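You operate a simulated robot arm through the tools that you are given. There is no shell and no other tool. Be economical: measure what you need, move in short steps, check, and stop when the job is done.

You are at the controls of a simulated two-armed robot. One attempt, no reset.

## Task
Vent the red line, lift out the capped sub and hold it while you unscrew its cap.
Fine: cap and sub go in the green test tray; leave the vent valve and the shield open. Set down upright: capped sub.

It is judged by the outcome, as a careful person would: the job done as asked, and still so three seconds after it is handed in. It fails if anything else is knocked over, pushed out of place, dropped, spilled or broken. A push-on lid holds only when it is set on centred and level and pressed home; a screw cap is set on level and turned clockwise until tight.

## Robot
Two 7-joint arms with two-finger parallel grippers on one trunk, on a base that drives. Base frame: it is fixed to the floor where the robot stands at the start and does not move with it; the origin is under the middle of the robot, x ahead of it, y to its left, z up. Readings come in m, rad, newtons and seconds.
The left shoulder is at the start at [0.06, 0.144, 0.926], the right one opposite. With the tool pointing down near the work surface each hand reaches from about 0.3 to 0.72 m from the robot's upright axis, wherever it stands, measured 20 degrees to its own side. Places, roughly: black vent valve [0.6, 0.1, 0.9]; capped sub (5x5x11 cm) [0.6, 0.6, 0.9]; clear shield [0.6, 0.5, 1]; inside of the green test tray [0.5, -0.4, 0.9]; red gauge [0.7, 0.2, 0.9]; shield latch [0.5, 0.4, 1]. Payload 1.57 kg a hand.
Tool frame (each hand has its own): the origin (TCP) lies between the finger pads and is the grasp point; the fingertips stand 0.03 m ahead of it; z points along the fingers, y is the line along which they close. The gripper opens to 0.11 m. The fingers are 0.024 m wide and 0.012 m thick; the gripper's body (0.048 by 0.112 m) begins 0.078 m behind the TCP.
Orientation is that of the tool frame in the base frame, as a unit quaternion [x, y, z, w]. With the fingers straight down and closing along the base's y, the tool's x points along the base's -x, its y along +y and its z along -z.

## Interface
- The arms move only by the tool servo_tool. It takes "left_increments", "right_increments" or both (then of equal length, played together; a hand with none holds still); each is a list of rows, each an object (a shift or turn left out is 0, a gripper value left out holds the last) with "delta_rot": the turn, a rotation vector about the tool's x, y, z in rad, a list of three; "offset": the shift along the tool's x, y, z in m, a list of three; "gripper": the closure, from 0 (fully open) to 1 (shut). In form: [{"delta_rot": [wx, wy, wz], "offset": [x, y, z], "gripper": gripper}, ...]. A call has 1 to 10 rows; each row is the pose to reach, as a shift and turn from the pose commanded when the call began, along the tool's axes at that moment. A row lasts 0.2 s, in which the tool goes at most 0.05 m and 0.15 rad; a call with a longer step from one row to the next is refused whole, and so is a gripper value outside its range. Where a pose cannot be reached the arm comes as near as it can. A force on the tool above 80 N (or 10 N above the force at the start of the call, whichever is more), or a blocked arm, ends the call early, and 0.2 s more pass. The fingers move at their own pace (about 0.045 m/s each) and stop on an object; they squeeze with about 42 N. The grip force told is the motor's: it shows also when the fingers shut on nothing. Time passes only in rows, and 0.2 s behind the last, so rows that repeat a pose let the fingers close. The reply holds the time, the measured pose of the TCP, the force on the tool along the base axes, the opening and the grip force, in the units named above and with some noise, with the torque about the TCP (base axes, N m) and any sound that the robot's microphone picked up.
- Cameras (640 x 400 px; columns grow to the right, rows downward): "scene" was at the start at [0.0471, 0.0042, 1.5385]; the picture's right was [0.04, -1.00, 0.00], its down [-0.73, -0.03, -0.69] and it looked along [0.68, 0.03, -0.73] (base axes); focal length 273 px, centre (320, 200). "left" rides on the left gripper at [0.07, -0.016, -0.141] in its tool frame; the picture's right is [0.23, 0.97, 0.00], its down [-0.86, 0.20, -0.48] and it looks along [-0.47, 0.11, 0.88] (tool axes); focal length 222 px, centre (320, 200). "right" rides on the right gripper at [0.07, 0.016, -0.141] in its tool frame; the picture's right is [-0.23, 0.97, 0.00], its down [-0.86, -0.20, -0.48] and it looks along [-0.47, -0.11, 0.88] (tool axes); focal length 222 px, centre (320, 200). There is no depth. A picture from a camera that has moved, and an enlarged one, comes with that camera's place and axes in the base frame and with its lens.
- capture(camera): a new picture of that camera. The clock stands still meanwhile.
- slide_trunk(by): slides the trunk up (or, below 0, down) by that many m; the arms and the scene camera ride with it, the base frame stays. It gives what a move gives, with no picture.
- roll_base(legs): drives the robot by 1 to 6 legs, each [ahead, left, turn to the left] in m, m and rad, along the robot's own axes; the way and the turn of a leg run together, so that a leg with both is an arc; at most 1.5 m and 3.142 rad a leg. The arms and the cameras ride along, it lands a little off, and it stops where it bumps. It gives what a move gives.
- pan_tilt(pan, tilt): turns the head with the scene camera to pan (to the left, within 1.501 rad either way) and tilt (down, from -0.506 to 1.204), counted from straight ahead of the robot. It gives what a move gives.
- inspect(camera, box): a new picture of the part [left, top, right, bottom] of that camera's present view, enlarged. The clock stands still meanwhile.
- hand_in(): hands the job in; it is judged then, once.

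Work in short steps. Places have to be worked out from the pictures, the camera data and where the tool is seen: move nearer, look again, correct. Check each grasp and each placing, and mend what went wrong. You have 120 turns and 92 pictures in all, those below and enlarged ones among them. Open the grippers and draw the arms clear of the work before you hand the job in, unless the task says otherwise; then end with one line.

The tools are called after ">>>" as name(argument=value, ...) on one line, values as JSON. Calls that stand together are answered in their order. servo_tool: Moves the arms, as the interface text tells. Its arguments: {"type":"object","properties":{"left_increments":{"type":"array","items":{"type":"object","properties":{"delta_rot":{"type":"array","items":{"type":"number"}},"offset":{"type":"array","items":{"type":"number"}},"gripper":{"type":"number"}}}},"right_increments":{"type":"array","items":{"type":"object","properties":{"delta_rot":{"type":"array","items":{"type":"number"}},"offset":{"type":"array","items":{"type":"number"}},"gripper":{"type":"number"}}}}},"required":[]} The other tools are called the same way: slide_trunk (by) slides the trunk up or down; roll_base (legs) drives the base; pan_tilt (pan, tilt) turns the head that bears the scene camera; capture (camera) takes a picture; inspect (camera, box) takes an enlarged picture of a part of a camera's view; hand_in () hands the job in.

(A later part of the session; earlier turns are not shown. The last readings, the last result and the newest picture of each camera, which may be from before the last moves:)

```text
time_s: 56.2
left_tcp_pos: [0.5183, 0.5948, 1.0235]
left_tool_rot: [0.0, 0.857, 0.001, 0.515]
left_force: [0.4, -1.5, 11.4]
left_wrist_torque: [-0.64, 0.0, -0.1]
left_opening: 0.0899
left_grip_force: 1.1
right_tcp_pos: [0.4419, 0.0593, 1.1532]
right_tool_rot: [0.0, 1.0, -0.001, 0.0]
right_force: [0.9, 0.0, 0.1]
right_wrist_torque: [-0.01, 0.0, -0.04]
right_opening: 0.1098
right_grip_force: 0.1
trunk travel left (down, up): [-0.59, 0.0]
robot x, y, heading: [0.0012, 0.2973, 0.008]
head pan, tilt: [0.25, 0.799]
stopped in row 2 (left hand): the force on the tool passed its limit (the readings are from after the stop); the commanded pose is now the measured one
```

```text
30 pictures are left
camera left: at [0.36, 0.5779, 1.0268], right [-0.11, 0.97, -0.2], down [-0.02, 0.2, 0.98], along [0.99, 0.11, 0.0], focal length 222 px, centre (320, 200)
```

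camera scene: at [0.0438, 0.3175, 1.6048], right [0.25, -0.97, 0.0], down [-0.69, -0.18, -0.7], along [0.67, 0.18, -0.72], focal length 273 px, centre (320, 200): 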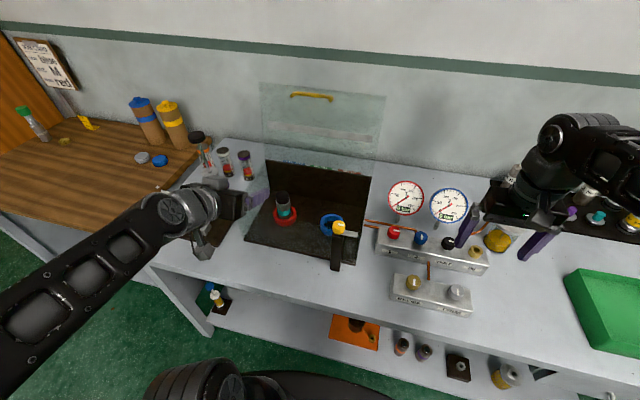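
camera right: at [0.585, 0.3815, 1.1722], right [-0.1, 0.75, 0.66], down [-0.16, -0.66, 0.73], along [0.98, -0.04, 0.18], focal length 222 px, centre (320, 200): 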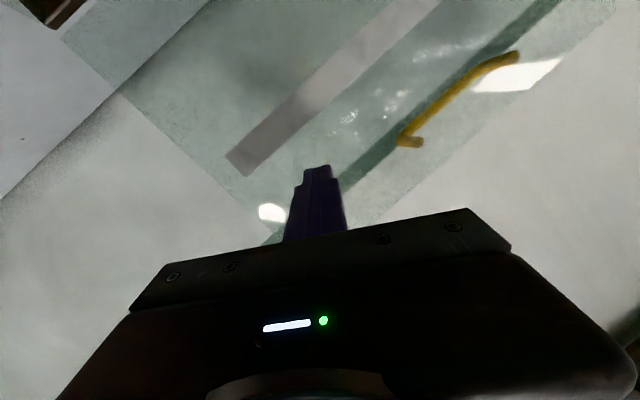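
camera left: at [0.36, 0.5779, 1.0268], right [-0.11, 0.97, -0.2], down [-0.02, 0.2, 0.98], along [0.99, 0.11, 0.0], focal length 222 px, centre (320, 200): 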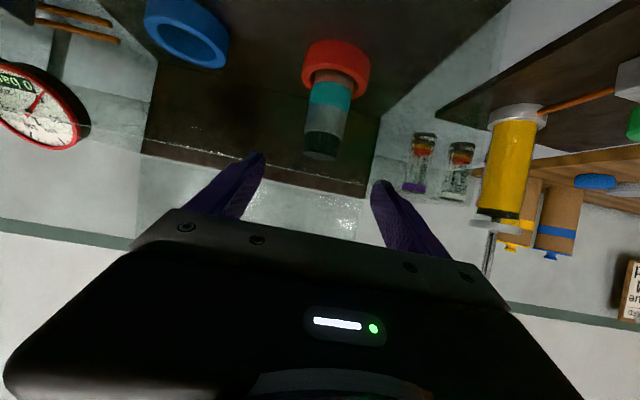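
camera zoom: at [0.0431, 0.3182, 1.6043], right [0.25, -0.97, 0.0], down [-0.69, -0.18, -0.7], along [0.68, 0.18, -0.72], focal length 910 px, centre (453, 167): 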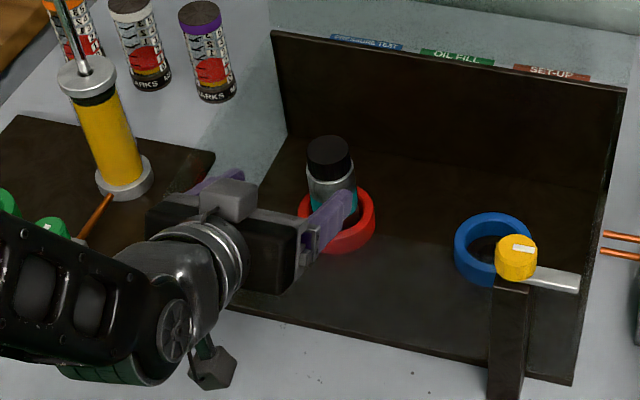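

The right finger touched a clear low front wall (top ≈1.01). So I'll go in from above instead: lift, return the left hand to vertical, and drive slightly forward/left for reach.

>>> servo_tool(left_increments=[{"offset": [-0.035, 0, -0.02], "delta_rot": [0, 0, 0]}, {"offset": [-0.065, 0, -0.05], "delta_rot": [0, 0.13, 0]}, {"offset": [-0.09, 0, -0.08], "delta_rot": [0, 0.27, 0]}, {"offset": [-0.105, 0, -0.1], "delta_rot": [0, 0.41, 0]}, {"offset": [-0.105, 0, -0.1], "delta_rot": [0, 0.55, 0]}, {"offset": [-0.105, 0, -0.1], "delta_rot": [0, 0.69, 0]}, {"offset": [-0.105, 0, -0.1], "delta_rot": [0, 0.83, 0]}, {"offset": [-0.105, 0, -0.1], "delta_rot": [0, 0.96, 0]}, {"offset": [-0.105, 0, -0.1], "delta_rot": [0, 1.082, 0]}])

>>> roll_base(legs=[[0.06, 0.12, 0]])

>>> inspect(camera="scene", box=[230, 80, 470, 260])

```text
time_s: 58.2
left_tcp_pos: [0.4803, 0.5914, 1.155]
left_tool_rot: [-0.001, 1.0, 0.001, 0.011]
left_force: [-0.3, 0.0, 0.4]
left_wrist_torque: [0.01, 0.0, 0.0]
left_opening: 0.0882
left_grip_force: 0.1
left hand out of reach, approached as far as the arm can: row 9
right_tcp_pos: [0.4445, 0.059, 1.153]
right_tool_rot: [0.0, 1.0, -0.001, -0.001]
right_force: [0.1, 0.0, 0.6]
right_wrist_torque: [0.0, 0.0, 0.0]
right_opening: 0.1098
right_grip_force: 0.1
trunk travel left (down, up): [-0.59, 0.0]
robot x, y, heading: [-0.0001, 0.2945, 0.003]
head pan, tilt: [0.25, 0.799]
```

```text
time_s: 59.5
left_tcp_pos: [0.54, 0.7144, 1.1536]
left_tool_rot: [-0.001, 1.0, -0.001, 0.012]
left_force: [-0.2, -0.5, -0.2]
left_wrist_torque: [-0.05, -0.02, -0.01]
left_opening: 0.0882
left_grip_force: 0.1
right_tcp_pos: [0.5056, 0.1797, 1.1535]
right_tool_rot: [0.0, 1.0, -0.002, -0.001]
right_force: [-0.5, 0.2, 0.6]
right_wrist_torque: [-0.08, 0.03, 0.01]
right_opening: 0.1099
right_grip_force: 0.1
trunk travel left (down, up): [-0.59, 0.0]
robot x, y, heading: [0.0619, 0.4134, 0.006]
head pan, tilt: [0.25, 0.799]
```

```text
2.22 times, centred on (350, 170) of scene
camera zoom: at [0.1057, 0.4397, 1.6048], right [0.25, -0.97, 0.0], down [-0.69, -0.18, -0.7], along [0.67, 0.18, -0.72], focal length 607 px, centre (253, 267)
```

zoom: 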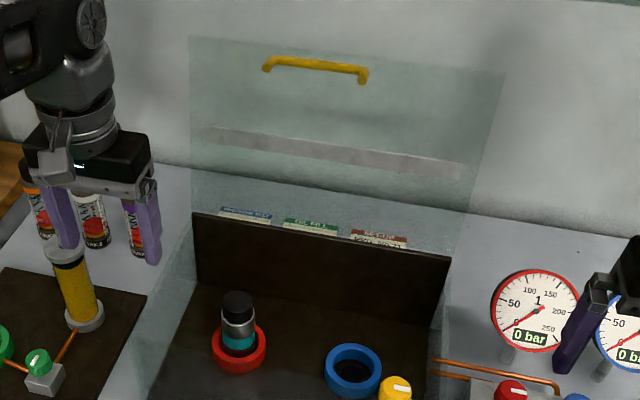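

Move the left hand above the sub and check with its camera.

>>> servo_tool(left_increments=[{"offset": [-0.02, -0.035, 0.0], "gripper": 0.2}, {"offset": [-0.04, -0.07, 0.01]}, {"offset": [-0.055, -0.095, 0.03]}, {"offset": [-0.073, -0.117, 0.055]}, {"offset": [-0.073, -0.117, 0.055]}])

>>> capture(camera="left")

```text
time_s: 60.7
left_tcp_pos: [0.6154, 0.5982, 1.1011]
left_tool_rot: [-0.001, 1.0, 0.0, 0.013]
left_force: [0.4, 0.2, 0.1]
left_wrist_torque: [0.01, -0.07, -0.02]
left_opening: 0.088
left_grip_force: 0.0
right_tcp_pos: [0.5039, 0.179, 1.1541]
right_tool_rot: [0.0, 1.0, -0.001, 0.0]
right_force: [0.4, 0.6, 0.0]
right_wrist_torque: [0.01, 0.0, -0.02]
right_opening: 0.1097
right_grip_force: 0.0
trunk travel left (down, up): [-0.59, 0.0]
robot x, y, heading: [0.0596, 0.4184, 0.003]
head pan, tilt: [0.25, 0.799]
```

```text
28 pictures are left
camera left: at [0.5409, 0.5818, 1.2396], right [-0.23, 0.97, -0.01], down [0.84, 0.2, 0.5], along [0.49, 0.11, -0.87], focal length 222 px, centre (320, 200)
```

left: 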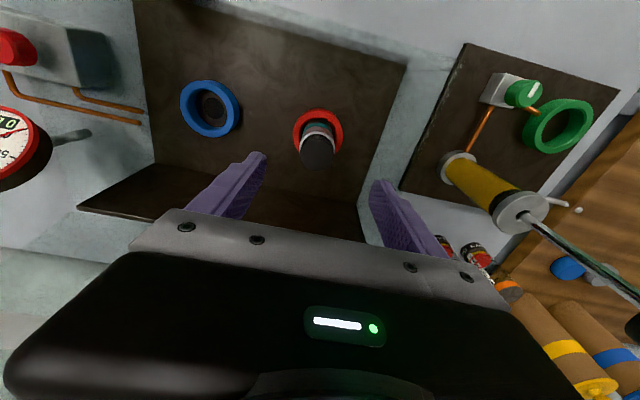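

Cap centre ≈(0.619, 0.597). Descend around the sub, levelling the small pitch error.

>>> servo_tool(left_increments=[{"offset": [0, 0, 0.03], "delta_rot": [0, 0.026, 0]}, {"offset": [0, 0, 0.065], "delta_rot": [0, 0.026, 0]}, {"offset": [0, 0, 0.1], "delta_rot": [0, 0.026, 0]}, {"offset": [0, 0, 0.13], "delta_rot": [0, 0.026, 0]}, {"offset": [0, 0, 0.15], "delta_rot": [0, 0.026, 0]}, {"offset": [0, 0, 0.163], "delta_rot": [0, 0.026, 0]}])

>>> capture(camera="left")

>>> inspect(camera="scene", box=[270, 150, 390, 260])

```text
time_s: 62.1
left_tcp_pos: [0.6186, 0.5968, 0.9374]
left_tool_rot: [-0.001, 1.0, -0.001, 0.001]
left_force: [-0.4, -0.8, 0.4]
left_wrist_torque: [-0.01, -0.01, 0.01]
left_opening: 0.0879
left_grip_force: 0.1
right_tcp_pos: [0.5048, 0.1796, 1.1533]
right_tool_rot: [0.0, 1.0, -0.001, -0.001]
right_force: [-0.3, -0.4, 0.1]
right_wrist_torque: [0.02, -0.01, -0.04]
right_opening: 0.11
right_grip_force: 0.1
trunk travel left (down, up): [-0.59, 0.0]
robot x, y, heading: [0.0586, 0.4169, 0.007]
head pan, tilt: [0.25, 0.799]
```

```text
27 pictures are left
camera left: at [0.5488, 0.5797, 1.0778], right [-0.23, 0.97, 0.0], down [0.85, 0.2, 0.48], along [0.47, 0.11, -0.88], focal length 222 px, centre (320, 200)
```

left: 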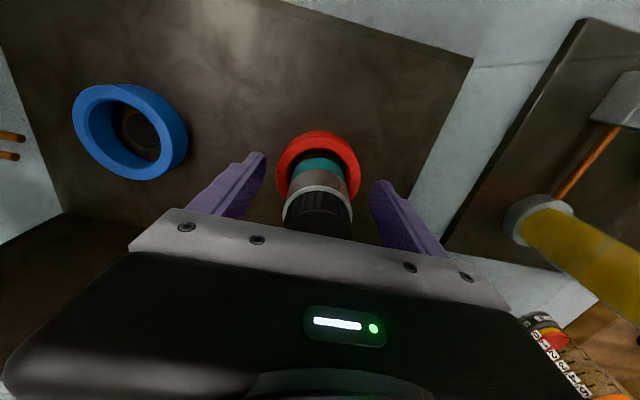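

```text
3.64 times, centred on (330, 205) of scene
camera zoom: at [0.105, 0.4379, 1.6048], right [0.25, -0.97, 0.0], down [-0.69, -0.18, -0.7], along [0.67, 0.18, -0.72], focal length 993 px, centre (284, 182)
```

zoom: 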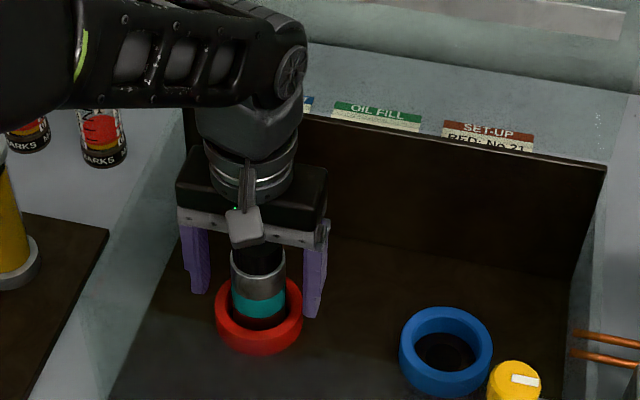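

Sub centred between fingers at body height. Close.

>>> servo_tool(left_increments=[{"gripper": 1}, {"gripper": 1}, {"gripper": 1}, {"gripper": 1}])

>>> servo_tool(left_increments=[{"offset": [0, 0, -0.01]}, {"offset": [0, 0, -0.025]}, {"offset": [0, 0, -0.04]}])

>>> capture(camera="left")

```text
time_s: 63.1
left_tcp_pos: [0.6188, 0.5968, 0.9374]
left_tool_rot: [0.0, 1.0, 0.0, 0.0]
left_force: [-0.5, 0.6, 0.2]
left_wrist_torque: [0.1, -0.06, 0.01]
left_opening: 0.0468
left_grip_force: 27.2
right_tcp_pos: [0.5039, 0.1789, 1.1533]
right_tool_rot: [0.0, 1.0, -0.001, 0.0]
right_force: [0.0, -1.0, 0.8]
right_wrist_torque: [-0.02, 0.0, -0.02]
right_opening: 0.1097
right_grip_force: 0.0
trunk travel left (down, up): [-0.59, 0.0]
robot x, y, heading: [0.056, 0.4174, 0.01]
head pan, tilt: [0.25, 0.799]
```

```text
time_s: 63.9
left_tcp_pos: [0.6182, 0.5955, 0.9776]
left_tool_rot: [-0.001, 1.0, -0.001, -0.001]
left_force: [0.3, -0.7, -5.4]
left_wrist_torque: [-0.06, 0.04, -0.01]
left_opening: 0.0467
left_grip_force: 42.8
right_tcp_pos: [0.5035, 0.1798, 1.1534]
right_tool_rot: [0.0, 1.0, -0.001, -0.001]
right_force: [-0.8, 0.1, 0.1]
right_wrist_torque: [0.02, -0.01, 0.0]
right_opening: 0.1099
right_grip_force: 0.1
trunk travel left (down, up): [-0.59, 0.0]
robot x, y, heading: [0.0585, 0.4169, 0.008]
head pan, tilt: [0.25, 0.799]
```

```text
25 pictures are left
camera left: at [0.5486, 0.5798, 1.1177], right [-0.23, 0.97, 0.0], down [0.86, 0.2, 0.48], along [0.46, 0.11, -0.88], focal length 222 px, centre (320, 200)
```

left: 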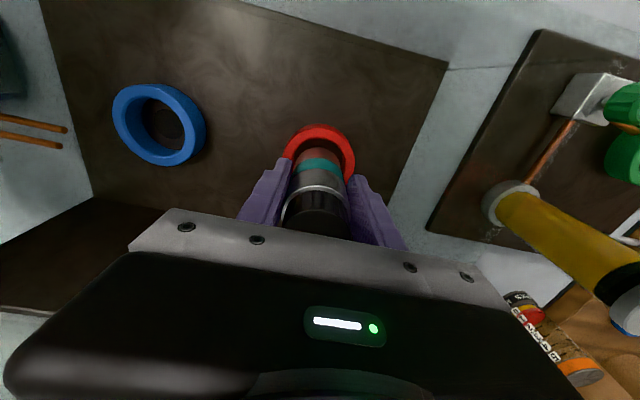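

Sub is out with ~5 N load. Lift to z≈1.11, then draw back over the front wall.

>>> servo_tool(left_increments=[{"offset": [0, 0, -0.035]}, {"offset": [0, 0, -0.07]}, {"offset": [0, 0, -0.1]}, {"offset": [0, 0, -0.125]}, {"offset": [0.03, 0, -0.13]}, {"offset": [0.07, 0, -0.13]}, {"offset": [0.11, 0, -0.13]}, {"offset": [0.15, 0, -0.13]}, {"offset": [0.18, 0, -0.13]}, {"offset": [0.2, 0, -0.13]}])

>>> capture(camera="scene")

```text
time_s: 66.1
left_tcp_pos: [0.4167, 0.5985, 1.1078]
left_tool_rot: [0.0, 1.0, 0.0, 0.0]
left_force: [0.1, 0.9, -4.5]
left_wrist_torque: [0.0, 0.02, 0.0]
left_opening: 0.0466
left_grip_force: 41.3
right_tcp_pos: [0.504, 0.18, 1.1523]
right_tool_rot: [0.0, 1.0, -0.002, -0.001]
right_force: [-0.5, 0.3, 0.6]
right_wrist_torque: [0.03, -0.01, -0.02]
right_opening: 0.1101
right_grip_force: 0.0
trunk travel left (down, up): [-0.59, 0.0]
robot x, y, heading: [0.0593, 0.4143, 0.014]
head pan, tilt: [0.25, 0.799]
```

```text
24 pictures are left
camera scene: at [0.1042, 0.4382, 1.6048], right [0.25, -0.97, 0.0], down [-0.69, -0.18, -0.7], along [0.67, 0.18, -0.72], focal length 273 px, centre (320, 200)
```

scene: 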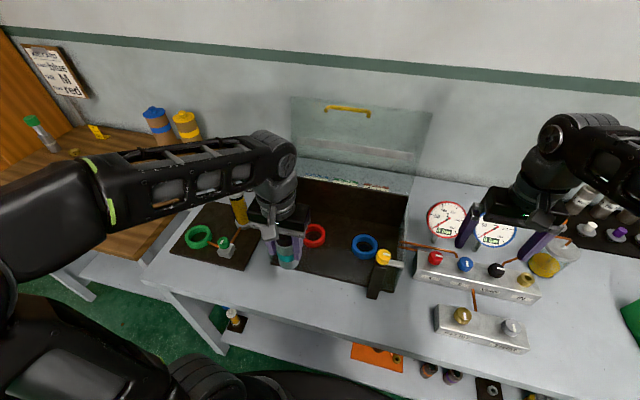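

Drive back a little, then to the right so that the tray and a free bench spot lie in front.

>>> roll_base(legs=[[-0.07, 0, 0], [0, -0.66, 0]])

>>> pan_tilt(pan=0.0, tilt=0.9)

>>> capture(camera="scene")

```text
time_s: 70.4
left_tcp_pos: [0.3554, -0.0487, 1.1083]
left_tool_rot: [-0.007, 1.0, 0.0, -0.001]
left_force: [0.7, -0.7, -4.4]
left_wrist_torque: [-0.01, 0.06, 0.03]
left_opening: 0.0466
left_grip_force: 42.5
right_tcp_pos: [0.4468, -0.4659, 1.1519]
right_tool_rot: [-0.008, 1.0, -0.002, -0.001]
right_force: [0.2, -0.4, 0.3]
right_wrist_torque: [0.03, 0.03, 0.01]
right_opening: 0.1101
right_grip_force: 0.2
trunk travel left (down, up): [-0.59, 0.0]
robot x, y, heading: [0.0032, -0.2369, 0.021]
head pan, tilt: [0.25, 0.799]
```

```text
time_s: 71.1
left_tcp_pos: [0.3547, -0.0484, 1.1078]
left_tool_rot: [-0.008, 1.0, -0.001, -0.001]
left_force: [0.7, -0.3, -4.4]
left_wrist_torque: [-0.02, 0.04, -0.05]
left_opening: 0.0466
left_grip_force: 42.3
right_tcp_pos: [0.4477, -0.4657, 1.153]
right_tool_rot: [-0.008, 1.0, 0.0, -0.001]
right_force: [0.7, -0.7, 0.1]
right_wrist_torque: [-0.02, 0.02, 0.0]
right_opening: 0.1098
right_grip_force: 0.1
trunk travel left (down, up): [-0.59, 0.0]
robot x, y, heading: [-0.0019, -0.2361, 0.025]
head pan, tilt: [0.0, 0.901]
```

```text
23 pictures are left
camera scene: at [0.0415, -0.2325, 1.5969], right [0.02, -1.0, 0.0], down [-0.78, -0.02, -0.62], along [0.62, 0.01, -0.78], focal length 273 px, centre (320, 200)
```

scene: 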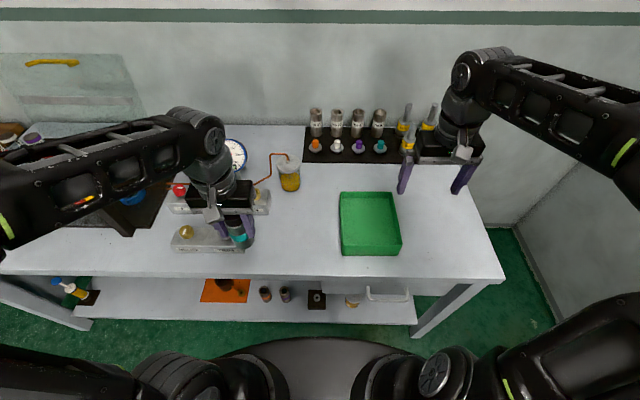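

Tray spans about x 0.44–0.61, y −0.30…−0.455. Move the right hand aside and bring the sub over the tray's left-back part.

>>> servo_tool(left_increments=[{"offset": [-0.02, -0.03, 0]}, {"offset": [-0.04, -0.061, 0]}, {"offset": [-0.06, -0.091, 0]}, {"offset": [-0.08, -0.122, 0]}, {"offset": [-0.1, -0.152, 0]}, {"offset": [-0.12, -0.182, 0]}, {"offset": [-0.14, -0.213, 0]}, {"offset": [-0.16, -0.244, 0]}, {"offset": [-0.18, -0.274, 0]}, {"offset": [-0.195, -0.304, 0]}], right_increments=[{"offset": [0, -0.04, 0]}, {"offset": [0, -0.08, 0]}, {"offset": [0, -0.12, 0]}, {"offset": [0, -0.15, 0]}, {"offset": [0, -0.15, 0]}, {"offset": [0, -0.15, 0]}, {"offset": [0, -0.15, 0]}, {"offset": [0, -0.15, 0]}, {"offset": [0, -0.15, 0]}, {"offset": [0, -0.15, 0]}])

>>> capture(camera="left")

>>> capture(camera="scene")

```text
time_s: 73.3
left_tcp_pos: [0.5269, -0.3011, 1.1104]
left_tool_rot: [-0.009, 1.0, -0.001, 0.0]
left_force: [-0.2, -0.4, -4.8]
left_wrist_torque: [0.02, 0.07, 0.03]
left_opening: 0.0466
left_grip_force: 41.4
left hand out of reach, approached as far as the arm can: row 9, 10
right_tcp_pos: [0.4492, -0.615, 1.1538]
right_tool_rot: [-0.006, 1.0, -0.001, -0.001]
right_force: [-0.6, -0.1, -0.1]
right_wrist_torque: [0.02, -0.04, 0.0]
right_opening: 0.1101
right_grip_force: 0.1
trunk travel left (down, up): [-0.59, 0.0]
robot x, y, heading: [-0.0016, -0.2348, 0.021]
head pan, tilt: [0.0, 0.901]
```

```text
22 pictures are left
camera left: at [0.4569, -0.3191, 1.2509], right [-0.24, 0.97, 0.0], down [0.85, 0.21, 0.48], along [0.46, 0.12, -0.88], focal length 222 px, centre (320, 200)
```

left: 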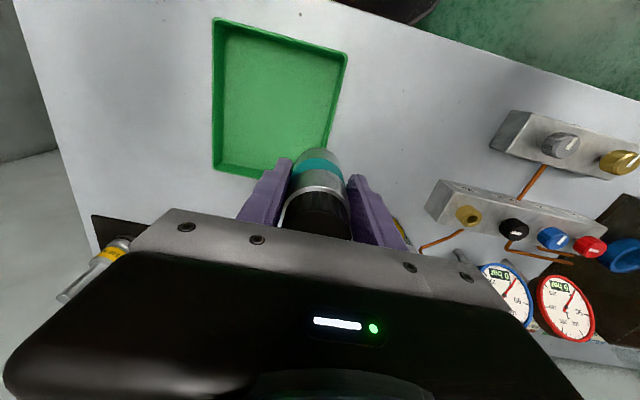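

```text
21 pictures are left
camera scene: at [0.042, -0.2332, 1.5969], right [0.02, -1.0, 0.0], down [-0.78, -0.02, -0.62], along [0.62, 0.01, -0.78], focal length 273 px, centre (320, 200)
```

scene: 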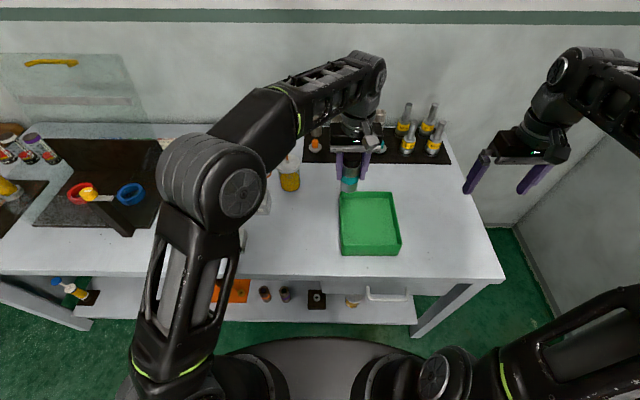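

Tray centre ≈(0.515, −0.367). Move to y≈−0.345 while lowering, stopping just above the floor.

>>> servo_tool(left_increments=[{"offset": [-0.002, -0.02, 0.03]}, {"offset": [-0.003, -0.044, 0.06]}, {"offset": [-0.003, -0.044, 0.1]}, {"offset": [-0.003, -0.044, 0.13]}, {"offset": [-0.003, -0.044, 0.15]}, {"offset": [-0.003, -0.044, 0.165]}])

>>> inspect(camera="scene", box=[300, 130, 440, 270])

```text
time_s: 74.7
left_tcp_pos: [0.5322, -0.3471, 0.9471]
left_tool_rot: [-0.008, 1.0, -0.002, 0.003]
left_force: [-1.4, 0.1, 36.2]
left_wrist_torque: [-0.25, -0.84, -0.14]
left_opening: 0.046
left_grip_force: 39.4
right_tcp_pos: [0.4475, -0.6151, 1.1537]
right_tool_rot: [-0.007, 1.0, -0.001, 0.0]
right_force: [0.2, -0.1, -0.1]
right_wrist_torque: [0.03, 0.01, -0.01]
right_opening: 0.1098
right_grip_force: 0.2
trunk travel left (down, up): [-0.59, 0.0]
robot x, y, heading: [-0.0017, -0.2357, 0.02]
head pan, tilt: [0.0, 0.901]
```

```text
2.86 times, centred on (370, 200) of scene
camera zoom: at [0.0391, -0.2327, 1.5976], right [0.02, -1.0, 0.0], down [-0.78, -0.02, -0.62], along [0.62, 0.01, -0.78], focal length 780 px, centre (177, 200)
```

zoom: 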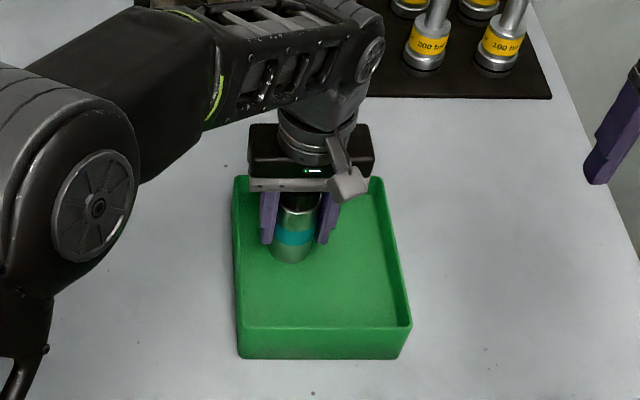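

The sub touches the tray floor. Relieve, open moderately, and rise.

>>> servo_tool(left_increments=[{"offset": [0, 0, -0.003]}, {"offset": [0, 0, -0.003], "gripper": 0.42}, {"offset": [0, 0, -0.003]}, {"offset": [0, 0, -0.003]}, {"offset": [0, 0, -0.04]}, {"offset": [0, 0, -0.085]}, {"offset": [0.03, 0.02, -0.12]}])

>>> capture(camera="left")

>>> inspect(camera="scene", box=[300, 130, 440, 270])

```text
refused: row 7 steps farther than a row can; nothing moved
```

```text
19 pictures are left
camera left: at [0.4618, -0.3644, 1.0873], right [-0.24, 0.97, -0.01], down [0.85, 0.21, 0.48], along [0.47, 0.11, -0.88], focal length 222 px, centre (320, 200)
```

left: 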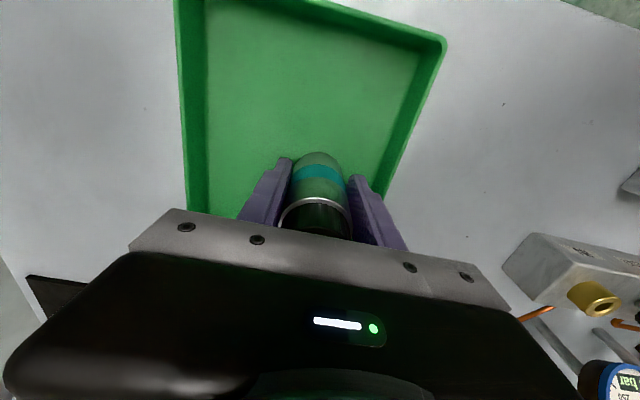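

```text
2.86 times, centred on (370, 200) of scene
camera zoom: at [0.0391, -0.2327, 1.5976], right [0.02, -1.0, 0.0], down [-0.78, -0.02, -0.62], along [0.62, 0.01, -0.78], focal length 780 px, centre (177, 200)
```

zoom: 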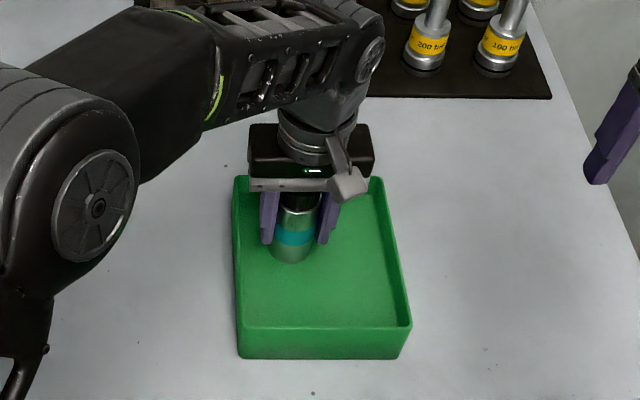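

Steps too big; redo with smaller ones.

>>> servo_tool(left_increments=[{"offset": [0, 0, -0.002]}, {"offset": [0, 0, -0.002], "gripper": 0.42}, {"offset": [0, 0, -0.002]}, {"offset": [0, 0, -0.002]}, {"offset": [0, 0, -0.04]}, {"offset": [0, 0, -0.08]}, {"offset": [0.02, 0.02, -0.11]}, {"offset": [0.05, 0.03, -0.13]}])

>>> capture(camera="left")

```text
time_s: 76.5
left_tcp_pos: [0.4809, -0.3161, 1.0753]
left_tool_rot: [-0.008, 1.0, 0.0, 0.001]
left_force: [0.7, 0.5, 0.1]
left_wrist_torque: [0.0, -0.04, -0.03]
left_opening: 0.0637
left_grip_force: 0.0
right_tcp_pos: [0.4491, -0.6152, 1.1542]
right_tool_rot: [-0.008, 1.0, -0.001, 0.0]
right_force: [0.1, 0.1, 0.3]
right_wrist_torque: [0.0, 0.01, -0.02]
right_opening: 0.11
right_grip_force: 0.1
trunk travel left (down, up): [-0.59, 0.0]
robot x, y, heading: [-0.0003, -0.2315, 0.015]
head pan, tilt: [0.0, 0.901]
```

```text
17 pictures are left
camera left: at [0.411, -0.3344, 1.2166], right [-0.24, 0.97, 0.0], down [0.85, 0.21, 0.48], along [0.46, 0.12, -0.88], focal length 222 px, centre (320, 200)
```

left: 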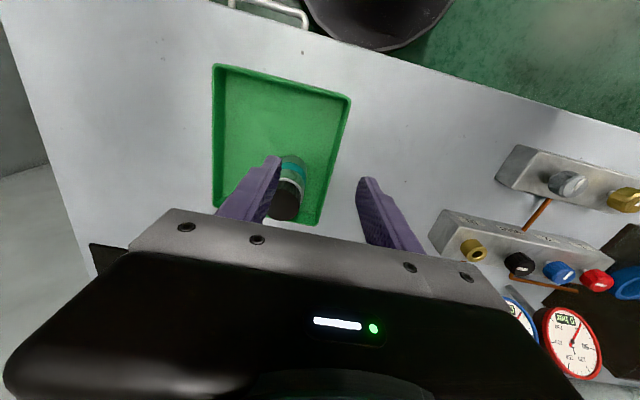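

The capped sub stands upright in the tray. Plan: right hand (right in front of it) holds the body with a pitched grip, left works the cap from above. Move left aside and pitch the right hand.

>>> servo_tool(left_increments=[{"offset": [0, 0.03, -0.02]}, {"offset": [0, 0.06, -0.04]}, {"offset": [0.01, 0.09, -0.05]}, {"offset": [0.02, 0.12, -0.05]}, {"offset": [0.03, 0.15, -0.05]}, {"offset": [0.04, 0.18, -0.05]}, {"offset": [0.05, 0.2, -0.05]}], right_increments=[{"offset": [0.005, 0.02, 0.0], "delta_rot": [0, -0.13, 0], "gripper": 0.3}, {"offset": [0.01, 0.04, 0.0], "delta_rot": [0, -0.26, 0]}, {"offset": [0.015, 0.06, 0.0], "delta_rot": [0, -0.39, 0]}, {"offset": [0.02, 0.08, 0.005], "delta_rot": [0, -0.52, 0]}, {"offset": [0.025, 0.1, 0.01], "delta_rot": [0, -0.65, 0]}, {"offset": [0.03, 0.12, 0.02], "delta_rot": [0, -0.78, 0]}, {"offset": [0.03, 0.15, 0.03], "delta_rot": [0, -0.9, 0]}])

```text
time_s: 78.1
left_tcp_pos: [0.4279, -0.1158, 1.1234]
left_tool_rot: [-0.007, 1.0, 0.0, -0.001]
left_force: [-0.3, 0.9, 0.7]
left_wrist_torque: [0.04, -0.01, -0.01]
left_opening: 0.064
left_grip_force: 0.0
right_tcp_pos: [0.4482, -0.4748, 1.1482]
right_tool_rot: [-0.006, 0.901, 0.002, 0.434]
right_force: [0.1, -0.6, -0.2]
right_wrist_torque: [-0.02, 0.0, -0.02]
right_opening: 0.0771
right_grip_force: 0.1
right hand out of reach, approached as far as the arm can: row 7
trunk travel left (down, up): [-0.59, 0.0]
robot x, y, heading: [-0.0013, -0.2355, 0.017]
head pan, tilt: [0.0, 0.901]
```

Bring the right hand to the pre-grasp line in front of the sub.

>>> servo_tool(right_increments=[{"offset": [0.02, 0.026, 0.018]}, {"offset": [0.044, 0.051, 0.038]}, {"offset": [0.067, 0.077, 0.058]}, {"offset": [0.09, 0.102, 0.078]}, {"offset": [0.113, 0.128, 0.0975]}, {"offset": [0.113, 0.128, 0.0975]}])

>>> capture(camera="right")

>>> inspect(camera="scene", box=[300, 150, 440, 270])

```text
time_s: 79.5
left_tcp_pos: [0.4269, -0.1164, 1.1236]
left_tool_rot: [-0.008, 1.0, 0.0, 0.001]
left_force: [0.4, 0.6, -0.3]
left_wrist_torque: [0.03, 0.0, 0.0]
left_opening: 0.0639
left_grip_force: 0.1
right_tcp_pos: [0.4865, -0.3314, 1.0025]
right_tool_rot: [-0.006, 0.901, 0.002, 0.435]
right_force: [-0.2, -0.8, -0.5]
right_wrist_torque: [0.0, -0.01, 0.0]
right_opening: 0.0769
right_grip_force: 0.1
right hand out of reach, approached as far as the arm can: row 1, 2, 3, 4, 5, 6
trunk travel left (down, up): [-0.59, 0.0]
robot x, y, heading: [-0.0015, -0.2318, 0.018]
head pan, tilt: [0.0, 0.901]
```

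```text
16 pictures are left
camera right: at [0.3335, -0.317, 1.0347], right [0.13, 0.98, 0.18], down [0.16, -0.2, 0.97], along [0.98, -0.1, -0.18], focal length 222 px, centre (320, 200)
```

right: 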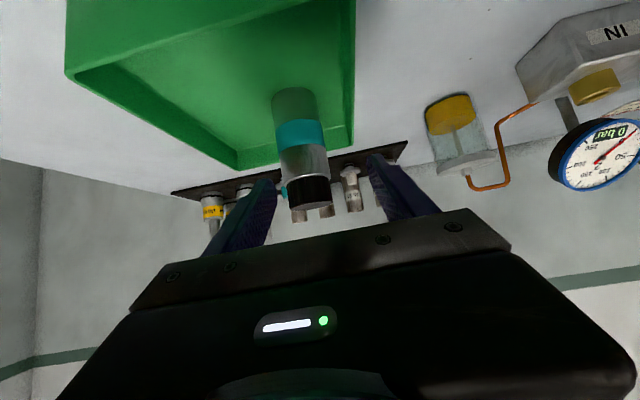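

```text
3.33 times, centred on (370, 210) of scene
camera zoom: at [0.0409, -0.2338, 1.5969], right [0.02, -1.0, 0.0], down [-0.78, -0.02, -0.62], along [0.62, 0.01, -0.78], focal length 910 px, centre (153, 167)
```

zoom: 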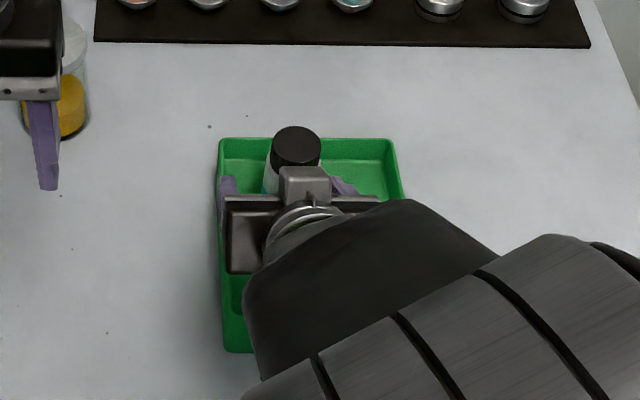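

Sub at about (0.532, −0.346), cap ≈0.978–0.998. Align laterally, then slide the fingers around the body at z≈0.94 and close.

>>> servo_tool(right_increments=[{"offset": [0.01, -0.0146, 0]}, {"offset": [0.0206, -0.0146, 0.01]}, {"offset": [0.0206, -0.0146, 0.03]}, {"offset": [0.0206, -0.0146, 0.05]}, {"offset": [0.0206, -0.0146, 0.065]}, {"offset": [0.0206, -0.0146, 0.0745]}])

>>> capture(camera="right")

```text
time_s: 80.9
left_tcp_pos: [0.4268, -0.1163, 1.1221]
left_tool_rot: [-0.008, 1.0, -0.001, -0.001]
left_force: [-0.2, -0.2, 0.0]
left_wrist_torque: [0.0, 0.01, 0.01]
left_opening: 0.0642
left_grip_force: 0.0
right_tcp_pos: [0.5312, -0.3458, 0.9365]
right_tool_rot: [-0.007, 0.9, 0.002, 0.435]
right_force: [0.1, -0.3, -0.7]
right_wrist_torque: [0.02, 0.03, 0.01]
right_opening: 0.0769
right_grip_force: 0.0
right hand out of reach, approached as far as the arm can: row 1, 2
trunk travel left (down, up): [-0.59, 0.0]
robot x, y, heading: [-0.0029, -0.2339, 0.022]
head pan, tilt: [0.0, 0.901]
```

```text
14 pictures are left
camera right: at [0.3766, -0.3318, 0.9706], right [0.13, 0.98, 0.18], down [0.16, -0.2, 0.97], along [0.98, -0.1, -0.18], focal length 222 px, centre (320, 200)
```

right: 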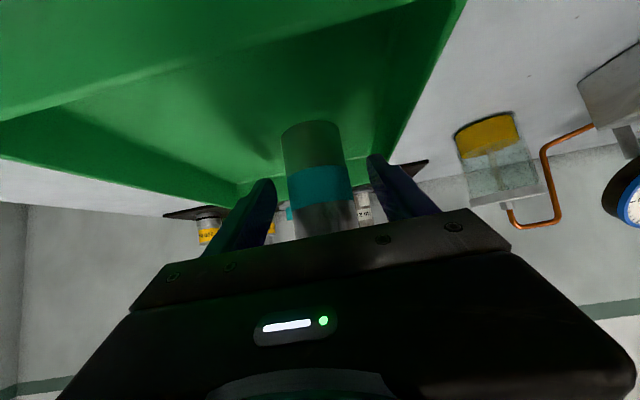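

Close on the body and lift 3 cm.

>>> servo_tool(right_increments=[{"gripper": 1}, {"gripper": 1}, {"gripper": 1}, {"gripper": 1}, {"gripper": 1}, {"gripper": 1, "offset": [-0.008, 0, -0.0062]}, {"offset": [-0.016, 0, -0.0125]}, {"offset": [-0.0235, 0, -0.0187]}])

>>> inspect(camera="scene", box=[300, 130, 440, 250])

```text
time_s: 82.7
left_tcp_pos: [0.4272, -0.1158, 1.1228]
left_tool_rot: [-0.008, 1.0, 0.0, 0.0]
left_force: [0.1, -0.1, 0.5]
left_wrist_torque: [-0.01, 0.0, -0.03]
left_opening: 0.064
left_grip_force: 0.1
right_tcp_pos: [0.5293, -0.3461, 0.9686]
right_tool_rot: [-0.007, 0.901, 0.002, 0.434]
right_force: [-0.1, -0.1, -4.3]
right_wrist_torque: [-0.01, 0.1, 0.01]
right_opening: 0.0464
right_grip_force: 41.9
trunk travel left (down, up): [-0.59, 0.0]
robot x, y, heading: [0.0001, -0.2331, 0.02]
head pan, tilt: [0.0, 0.901]
```

```text
3.33 times, centred on (370, 190) of scene
camera zoom: at [0.0413, -0.2329, 1.5969], right [0.02, -1.0, 0.0], down [-0.78, -0.02, -0.62], along [0.62, 0.01, -0.78], focal length 910 px, centre (153, 233)
```

zoom: 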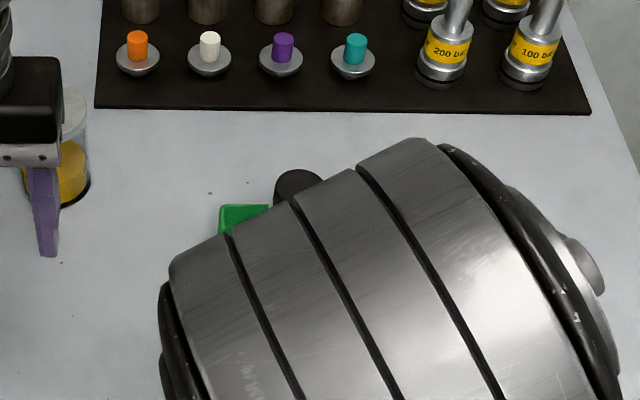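

Held with 4.3 N. Bring the left hand above the cap, pre-turned +0.7 rad.

>>> servo_tool(left_increments=[{"offset": [-0.014, -0.033, 0], "delta_rot": [0, 0, 0.1], "gripper": 0.42}, {"offset": [-0.028, -0.066, 0], "delta_rot": [0, 0, 0.2]}, {"offset": [-0.042, -0.1, 0], "delta_rot": [0, 0, 0.3]}, {"offset": [-0.057, -0.133, 0.005], "delta_rot": [0, 0, 0.4]}, {"offset": [-0.072, -0.166, 0.01], "delta_rot": [0, 0, 0.5]}, {"offset": [-0.087, -0.199, 0.015], "delta_rot": [0, 0, 0.6]}, {"offset": [-0.102, -0.232, 0.025], "delta_rot": [0, 0, 0.7]}, {"offset": [-0.102, -0.232, 0.035], "delta_rot": [0, 0, 0.7]}])

>>> capture(camera="left")

```text
time_s: 84.5
left_tcp_pos: [0.5265, -0.3297, 1.1026]
left_tool_rot: [0.313, 0.95, -0.001, 0.003]
left_force: [0.2, -0.3, 0.5]
left_wrist_torque: [0.04, -0.03, -0.01]
left_opening: 0.0639
left_grip_force: 0.0
left hand out of reach, approached as far as the arm can: row 7, 8
right_tcp_pos: [0.5308, -0.3464, 0.9679]
right_tool_rot: [-0.007, 0.901, 0.002, 0.434]
right_force: [0.6, -0.5, -4.7]
right_wrist_torque: [0.03, 0.04, -0.02]
right_opening: 0.0462
right_grip_force: 41.9
trunk travel left (down, up): [-0.59, 0.0]
robot x, y, heading: [-0.0005, -0.2348, 0.02]
head pan, tilt: [0.0, 0.901]
```

```text
12 pictures are left
camera left: at [0.4605, -0.3022, 1.2429], right [0.4, 0.92, 0.0], down [0.8, -0.35, 0.48], along [0.44, -0.19, -0.87], focal length 222 px, centre (320, 200)
```

left: 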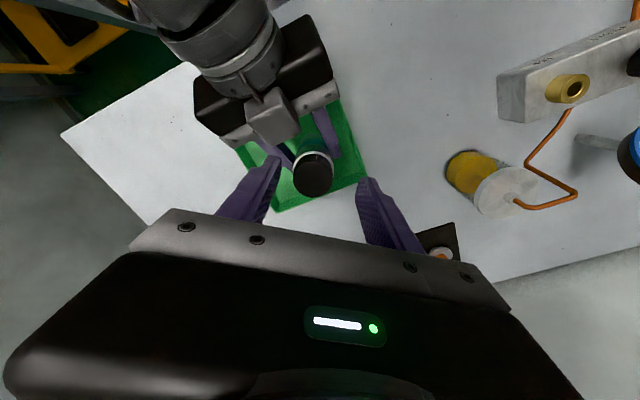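

Cap centre ≈(0.535, −0.344, top 1.03). Centre on it and lower so tips reach just below the cap's sides.

>>> servo_tool(left_increments=[{"offset": [-0.008, -0.003, 0.01]}, {"offset": [-0.0151, -0.006, 0.02]}, {"offset": [-0.0151, -0.006, 0.035]}, {"offset": [-0.0151, -0.006, 0.05]}, {"offset": [-0.0151, -0.006, 0.058]}])

>>> capture(camera="left")

```text
time_s: 85.7
left_tcp_pos: [0.5381, -0.3415, 1.0437]
left_tool_rot: [0.311, 0.95, -0.001, 0.003]
left_force: [-0.5, -0.4, -0.4]
left_wrist_torque: [0.0, 0.01, 0.0]
left_opening: 0.064
left_grip_force: 0.0
right_tcp_pos: [0.531, -0.345, 0.9667]
right_tool_rot: [-0.007, 0.901, 0.002, 0.434]
right_force: [0.7, 0.3, -4.4]
right_wrist_torque: [-0.03, 0.07, -0.04]
right_opening: 0.0463
right_grip_force: 42.0
trunk travel left (down, up): [-0.59, 0.0]
robot x, y, heading: [-0.0009, -0.2332, 0.021]
head pan, tilt: [0.0, 0.901]
```

```text
11 pictures are left
camera left: at [0.4703, -0.3137, 1.1834], right [0.39, 0.92, 0.0], down [0.8, -0.34, 0.48], along [0.44, -0.19, -0.88], focal length 222 px, centre (320, 200)
```

left: 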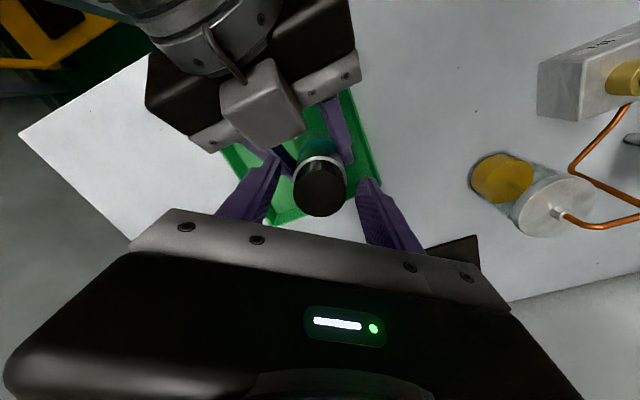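

Centred. Close on the cap and begin to turn counter-clockwise.

>>> servo_tool(left_increments=[{"gripper": 1}, {"gripper": 1}, {"gripper": 1}, {"gripper": 1}, {"delta_rot": [0, 0, -0.1]}, {"delta_rot": [0, 0, -0.2]}, {"delta_rot": [0, 0, -0.3]}])

>>> inspect(camera="left", box=[210, 100, 430, 260])

```text
time_s: 87.3
left_tcp_pos: [0.5363, -0.3443, 1.0432]
left_tool_rot: [0.166, 0.986, -0.002, 0.003]
left_force: [-2.4, 5.7, 2.2]
left_wrist_torque: [0.4, -0.36, 0.06]
left_opening: 0.0406
left_grip_force: 42.3
right_tcp_pos: [0.5305, -0.3464, 0.9672]
right_tool_rot: [-0.007, 0.901, 0.002, 0.434]
right_force: [1.5, -5.3, -6.8]
right_wrist_torque: [0.03, 0.53, -0.04]
right_opening: 0.0463
right_grip_force: 41.6
trunk travel left (down, up): [-0.59, 0.0]
robot x, y, heading: [0.0018, -0.2345, 0.023]
head pan, tilt: [0.0, 0.901]
```

```text
2.50 times, centred on (320, 180) of left
camera zoom: at [0.4651, -0.3354, 1.1834], right [0.1, 0.99, 0.0], down [0.87, -0.09, 0.48], along [0.48, -0.05, -0.88], focal length 555 px, centre (320, 250)
```

zoom: 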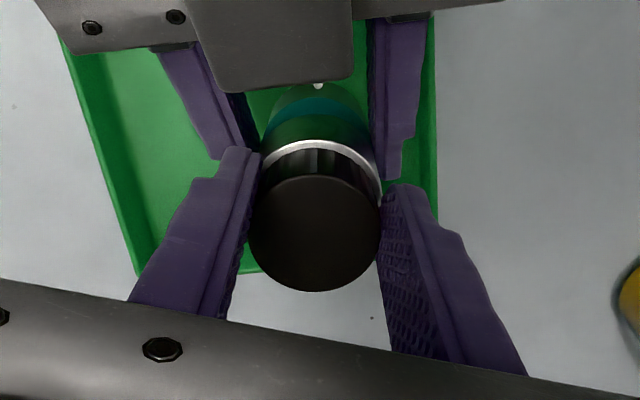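

Cap gripped (41 mm), turning with low torque. Continue to −0.7 rad.

>>> servo_tool(left_increments=[{"delta_rot": [0, 0, -0.13]}, {"delta_rot": [0, 0, -0.26]}, {"delta_rot": [0, 0, -0.39]}, {"delta_rot": [0, 0, -0.52]}, {"delta_rot": [0, 0, -0.65]}, {"delta_rot": [0, 0, -0.78]}, {"delta_rot": [0, 0, -0.91]}, {"delta_rot": [0, 0, -1.03]}])

```text
time_s: 89.1
left_tcp_pos: [0.539, -0.3449, 1.0424]
left_tool_rot: [-0.342, 0.94, -0.006, 0.002]
left_force: [5.3, -31.3, 3.7]
left_wrist_torque: [-0.97, -0.06, -0.23]
left_opening: 0.0405
left_grip_force: 41.8
right_tcp_pos: [0.5301, -0.3412, 0.9673]
right_tool_rot: [-0.01, 0.9, 0.004, 0.435]
right_force: [-5.9, 30.8, -7.5]
right_wrist_torque: [-1.31, -0.33, 0.47]
right_opening: 0.0466
right_grip_force: 42.3
trunk travel left (down, up): [-0.59, 0.0]
robot x, y, heading: [-0.0085, -0.2346, 0.021]
head pan, tilt: [0.0, 0.901]
```

Sideways load has built up between the hands. Release, lift 3 mm, turn back for a second bite.

>>> servo_tool(left_increments=[{"gripper": 0.47}, {"gripper": 0.47, "offset": [0, 0, -0.003]}, {"offset": [0, 0, -0.003], "delta_rot": [0, 0, 0.14]}, {"offset": [0, 0, -0.003], "delta_rot": [0, 0, 0.28]}, {"offset": [0, 0, -0.003], "delta_rot": [0, 0, 0.42]}, {"offset": [0, 0, -0.003], "delta_rot": [0, 0, 0.56]}, {"offset": [0, 0, -0.003], "delta_rot": [0, 0, 0.7]}, {"offset": [0, 0, -0.003], "delta_rot": [0, 0, 0.84]}, {"offset": [0, 0, -0.003], "delta_rot": [0, 0, 0.98]}, {"offset": [0, 0, -0.003], "delta_rot": [0, 0, 1.12]}])

>>> inspect(camera="left", box=[210, 100, 430, 260])

```text
time_s: 91.3
left_tcp_pos: [0.5382, -0.3439, 1.0458]
left_tool_rot: [0.212, 0.977, -0.002, 0.002]
left_force: [0.8, 0.0, 0.7]
left_wrist_torque: [0.02, 0.04, -0.04]
left_opening: 0.0583
left_grip_force: 0.0
right_tcp_pos: [0.5302, -0.3456, 0.9688]
right_tool_rot: [-0.007, 0.9, 0.002, 0.435]
right_force: [-0.3, 0.6, -4.1]
right_wrist_torque: [0.0, 0.04, 0.0]
right_opening: 0.0464
right_grip_force: 42.2
trunk travel left (down, up): [-0.59, 0.0]
robot x, y, heading: [-0.0026, -0.233, 0.02]
head pan, tilt: [0.0, 0.901]
```

```text
2.50 times, centred on (320, 180) of left
camera zoom: at [0.4665, -0.3294, 1.1862], right [0.2, 0.98, 0.0], down [0.86, -0.17, 0.48], along [0.47, -0.1, -0.88], focal length 555 px, centre (320, 250)
```

zoom: 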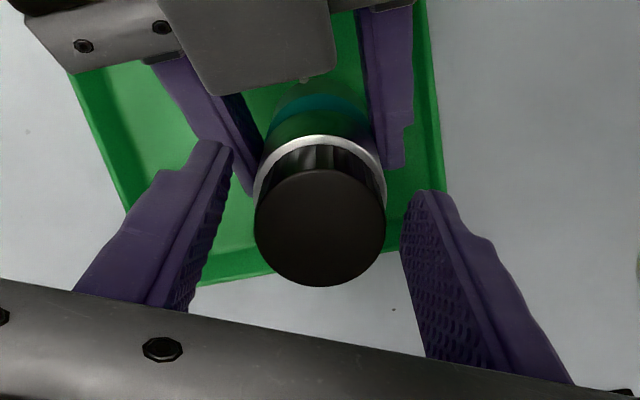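

Cap still on; continue with more bites.

>>> servo_tool(left_increments=[{"delta_rot": [0, 0, 0.14]}, {"delta_rot": [0, 0, 0.28]}, {"delta_rot": [0, 0, 0.28], "gripper": 1}, {"delta_rot": [0, 0, 0.28]}, {"delta_rot": [0, 0, 0.14]}, {"delta_rot": [0, 0, 0.0]}, {"delta_rot": [0, 0, -0.14]}, {"delta_rot": [0, 0, -0.28]}, {"delta_rot": [0, 0, -0.42]}, {"delta_rot": [0, 0, -0.56]}])

>>> servo_tool(left_increments=[{"delta_rot": [0, 0, -0.13]}, {"delta_rot": [0, 0, -0.26]}, {"delta_rot": [0, 0, -0.39]}])

```text
time_s: 93.5
left_tcp_pos: [0.538, -0.3448, 1.0461]
left_tool_rot: [-0.068, 0.998, -0.003, 0.003]
left_force: [11.1, -5.6, 1.5]
left_wrist_torque: [0.34, -0.62, -0.06]
left_opening: 0.0405
left_grip_force: 41.9
right_tcp_pos: [0.5305, -0.3452, 0.9678]
right_tool_rot: [-0.008, 0.901, 0.003, 0.435]
right_force: [-11.0, 6.2, -6.1]
right_wrist_torque: [-0.8, -0.17, 0.11]
right_opening: 0.0464
right_grip_force: 42.1
trunk travel left (down, up): [-0.59, 0.0]
robot x, y, heading: [0.0004, -0.2377, 0.025]
head pan, tilt: [0.0, 0.901]
```

```text
time_s: 94.3
left_tcp_pos: [0.5381, -0.3453, 1.0461]
left_tool_rot: [-0.261, 0.965, -0.007, 0.004]
left_force: [17.2, -19.4, 1.7]
left_wrist_torque: [-0.48, -0.67, -0.17]
left_opening: 0.0402
left_grip_force: 42.2
right_tcp_pos: [0.531, -0.343, 0.9679]
right_tool_rot: [-0.009, 0.901, 0.003, 0.435]
right_force: [-17.6, 19.8, -6.6]
right_wrist_torque: [-1.05, -0.64, 0.26]
right_opening: 0.0465
right_grip_force: 42.0
trunk travel left (down, up): [-0.59, 0.0]
robot x, y, heading: [-0.0032, -0.2379, 0.019]
head pan, tilt: [0.0, 0.901]
```

Forces balance between the hands and drift is small. Continue: release, rotate back, bite again.

>>> servo_tool(left_increments=[{"gripper": 0.5}, {"gripper": 0.5}, {"delta_rot": [0, 0, 0.145]}, {"delta_rot": [0, 0, 0.29]}, {"delta_rot": [0, 0, 0.435]}, {"delta_rot": [0, 0, 0.58]}, {"delta_rot": [0, 0, 0.725]}, {"delta_rot": [0, 0, 0.87]}, {"delta_rot": [0, 0, 1.015]}, {"delta_rot": [0, 0, 1.16]}])

>>> servo_tool(left_increments=[{"gripper": 1}, {"gripper": 1}, {"delta_rot": [0, 0, -0.145]}, {"delta_rot": [0, 0, -0.29]}, {"delta_rot": [0, 0, -0.435]}, {"delta_rot": [0, 0, -0.58]}, {"delta_rot": [0, 0, -0.725]}, {"delta_rot": [0, 0, -0.87]}, {"delta_rot": [0, 0, -1.015]}, {"delta_rot": [0, 0, -1.16]}])

>>> servo_tool(left_increments=[{"offset": [0, 0, -0.002]}, {"offset": [0, 0, -0.004]}])

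```text
time_s: 96.5
left_tcp_pos: [0.5372, -0.3427, 1.0465]
left_tool_rot: [0.313, 0.95, -0.001, 0.003]
left_force: [0.1, -0.6, 0.1]
left_wrist_torque: [-0.01, -0.03, -0.01]
left_opening: 0.055
left_grip_force: 0.1
right_tcp_pos: [0.5303, -0.3454, 0.9676]
right_tool_rot: [-0.008, 0.901, 0.003, 0.433]
right_force: [-0.4, -0.8, -4.9]
right_wrist_torque: [0.04, 0.05, -0.02]
right_opening: 0.0462
right_grip_force: 43.0
trunk travel left (down, up): [-0.59, 0.0]
robot x, y, heading: [-0.0038, -0.2376, 0.024]
head pan, tilt: [0.0, 0.901]
```

```text
time_s: 98.7
left_tcp_pos: [0.5384, -0.3467, 1.0466]
left_tool_rot: [-0.261, 0.965, -0.006, 0.003]
left_force: [11.8, -21.7, 1.2]
left_wrist_torque: [-0.61, -0.35, -0.17]
left_opening: 0.0402
left_grip_force: 42.2
right_tcp_pos: [0.5301, -0.3435, 0.968]
right_tool_rot: [-0.009, 0.9, 0.003, 0.435]
right_force: [-10.8, 22.7, -4.7]
right_wrist_torque: [-1.12, -0.47, 0.31]
right_opening: 0.0463
right_grip_force: 41.6
trunk travel left (down, up): [-0.59, 0.0]
robot x, y, heading: [0.0011, -0.2352, 0.021]
head pan, tilt: [0.0, 0.901]
```

```text
time_s: 99.3
left_tcp_pos: [0.5369, -0.345, 1.0493]
left_tool_rot: [-0.259, 0.966, -0.005, 0.002]
left_force: [13.8, -27.5, -13.4]
left_wrist_torque: [-0.99, -0.38, -0.21]
left_opening: 0.0402
left_grip_force: 42.3
right_tcp_pos: [0.5314, -0.3428, 0.9679]
right_tool_rot: [-0.009, 0.9, 0.004, 0.437]
right_force: [-14.0, 27.3, 8.1]
right_wrist_torque: [-1.27, -0.76, 0.41]
right_opening: 0.0465
right_grip_force: 42.0
trunk travel left (down, up): [-0.59, 0.0]
robot x, y, heading: [-0.0038, -0.2369, 0.021]
head pan, tilt: [0.0, 0.901]
```

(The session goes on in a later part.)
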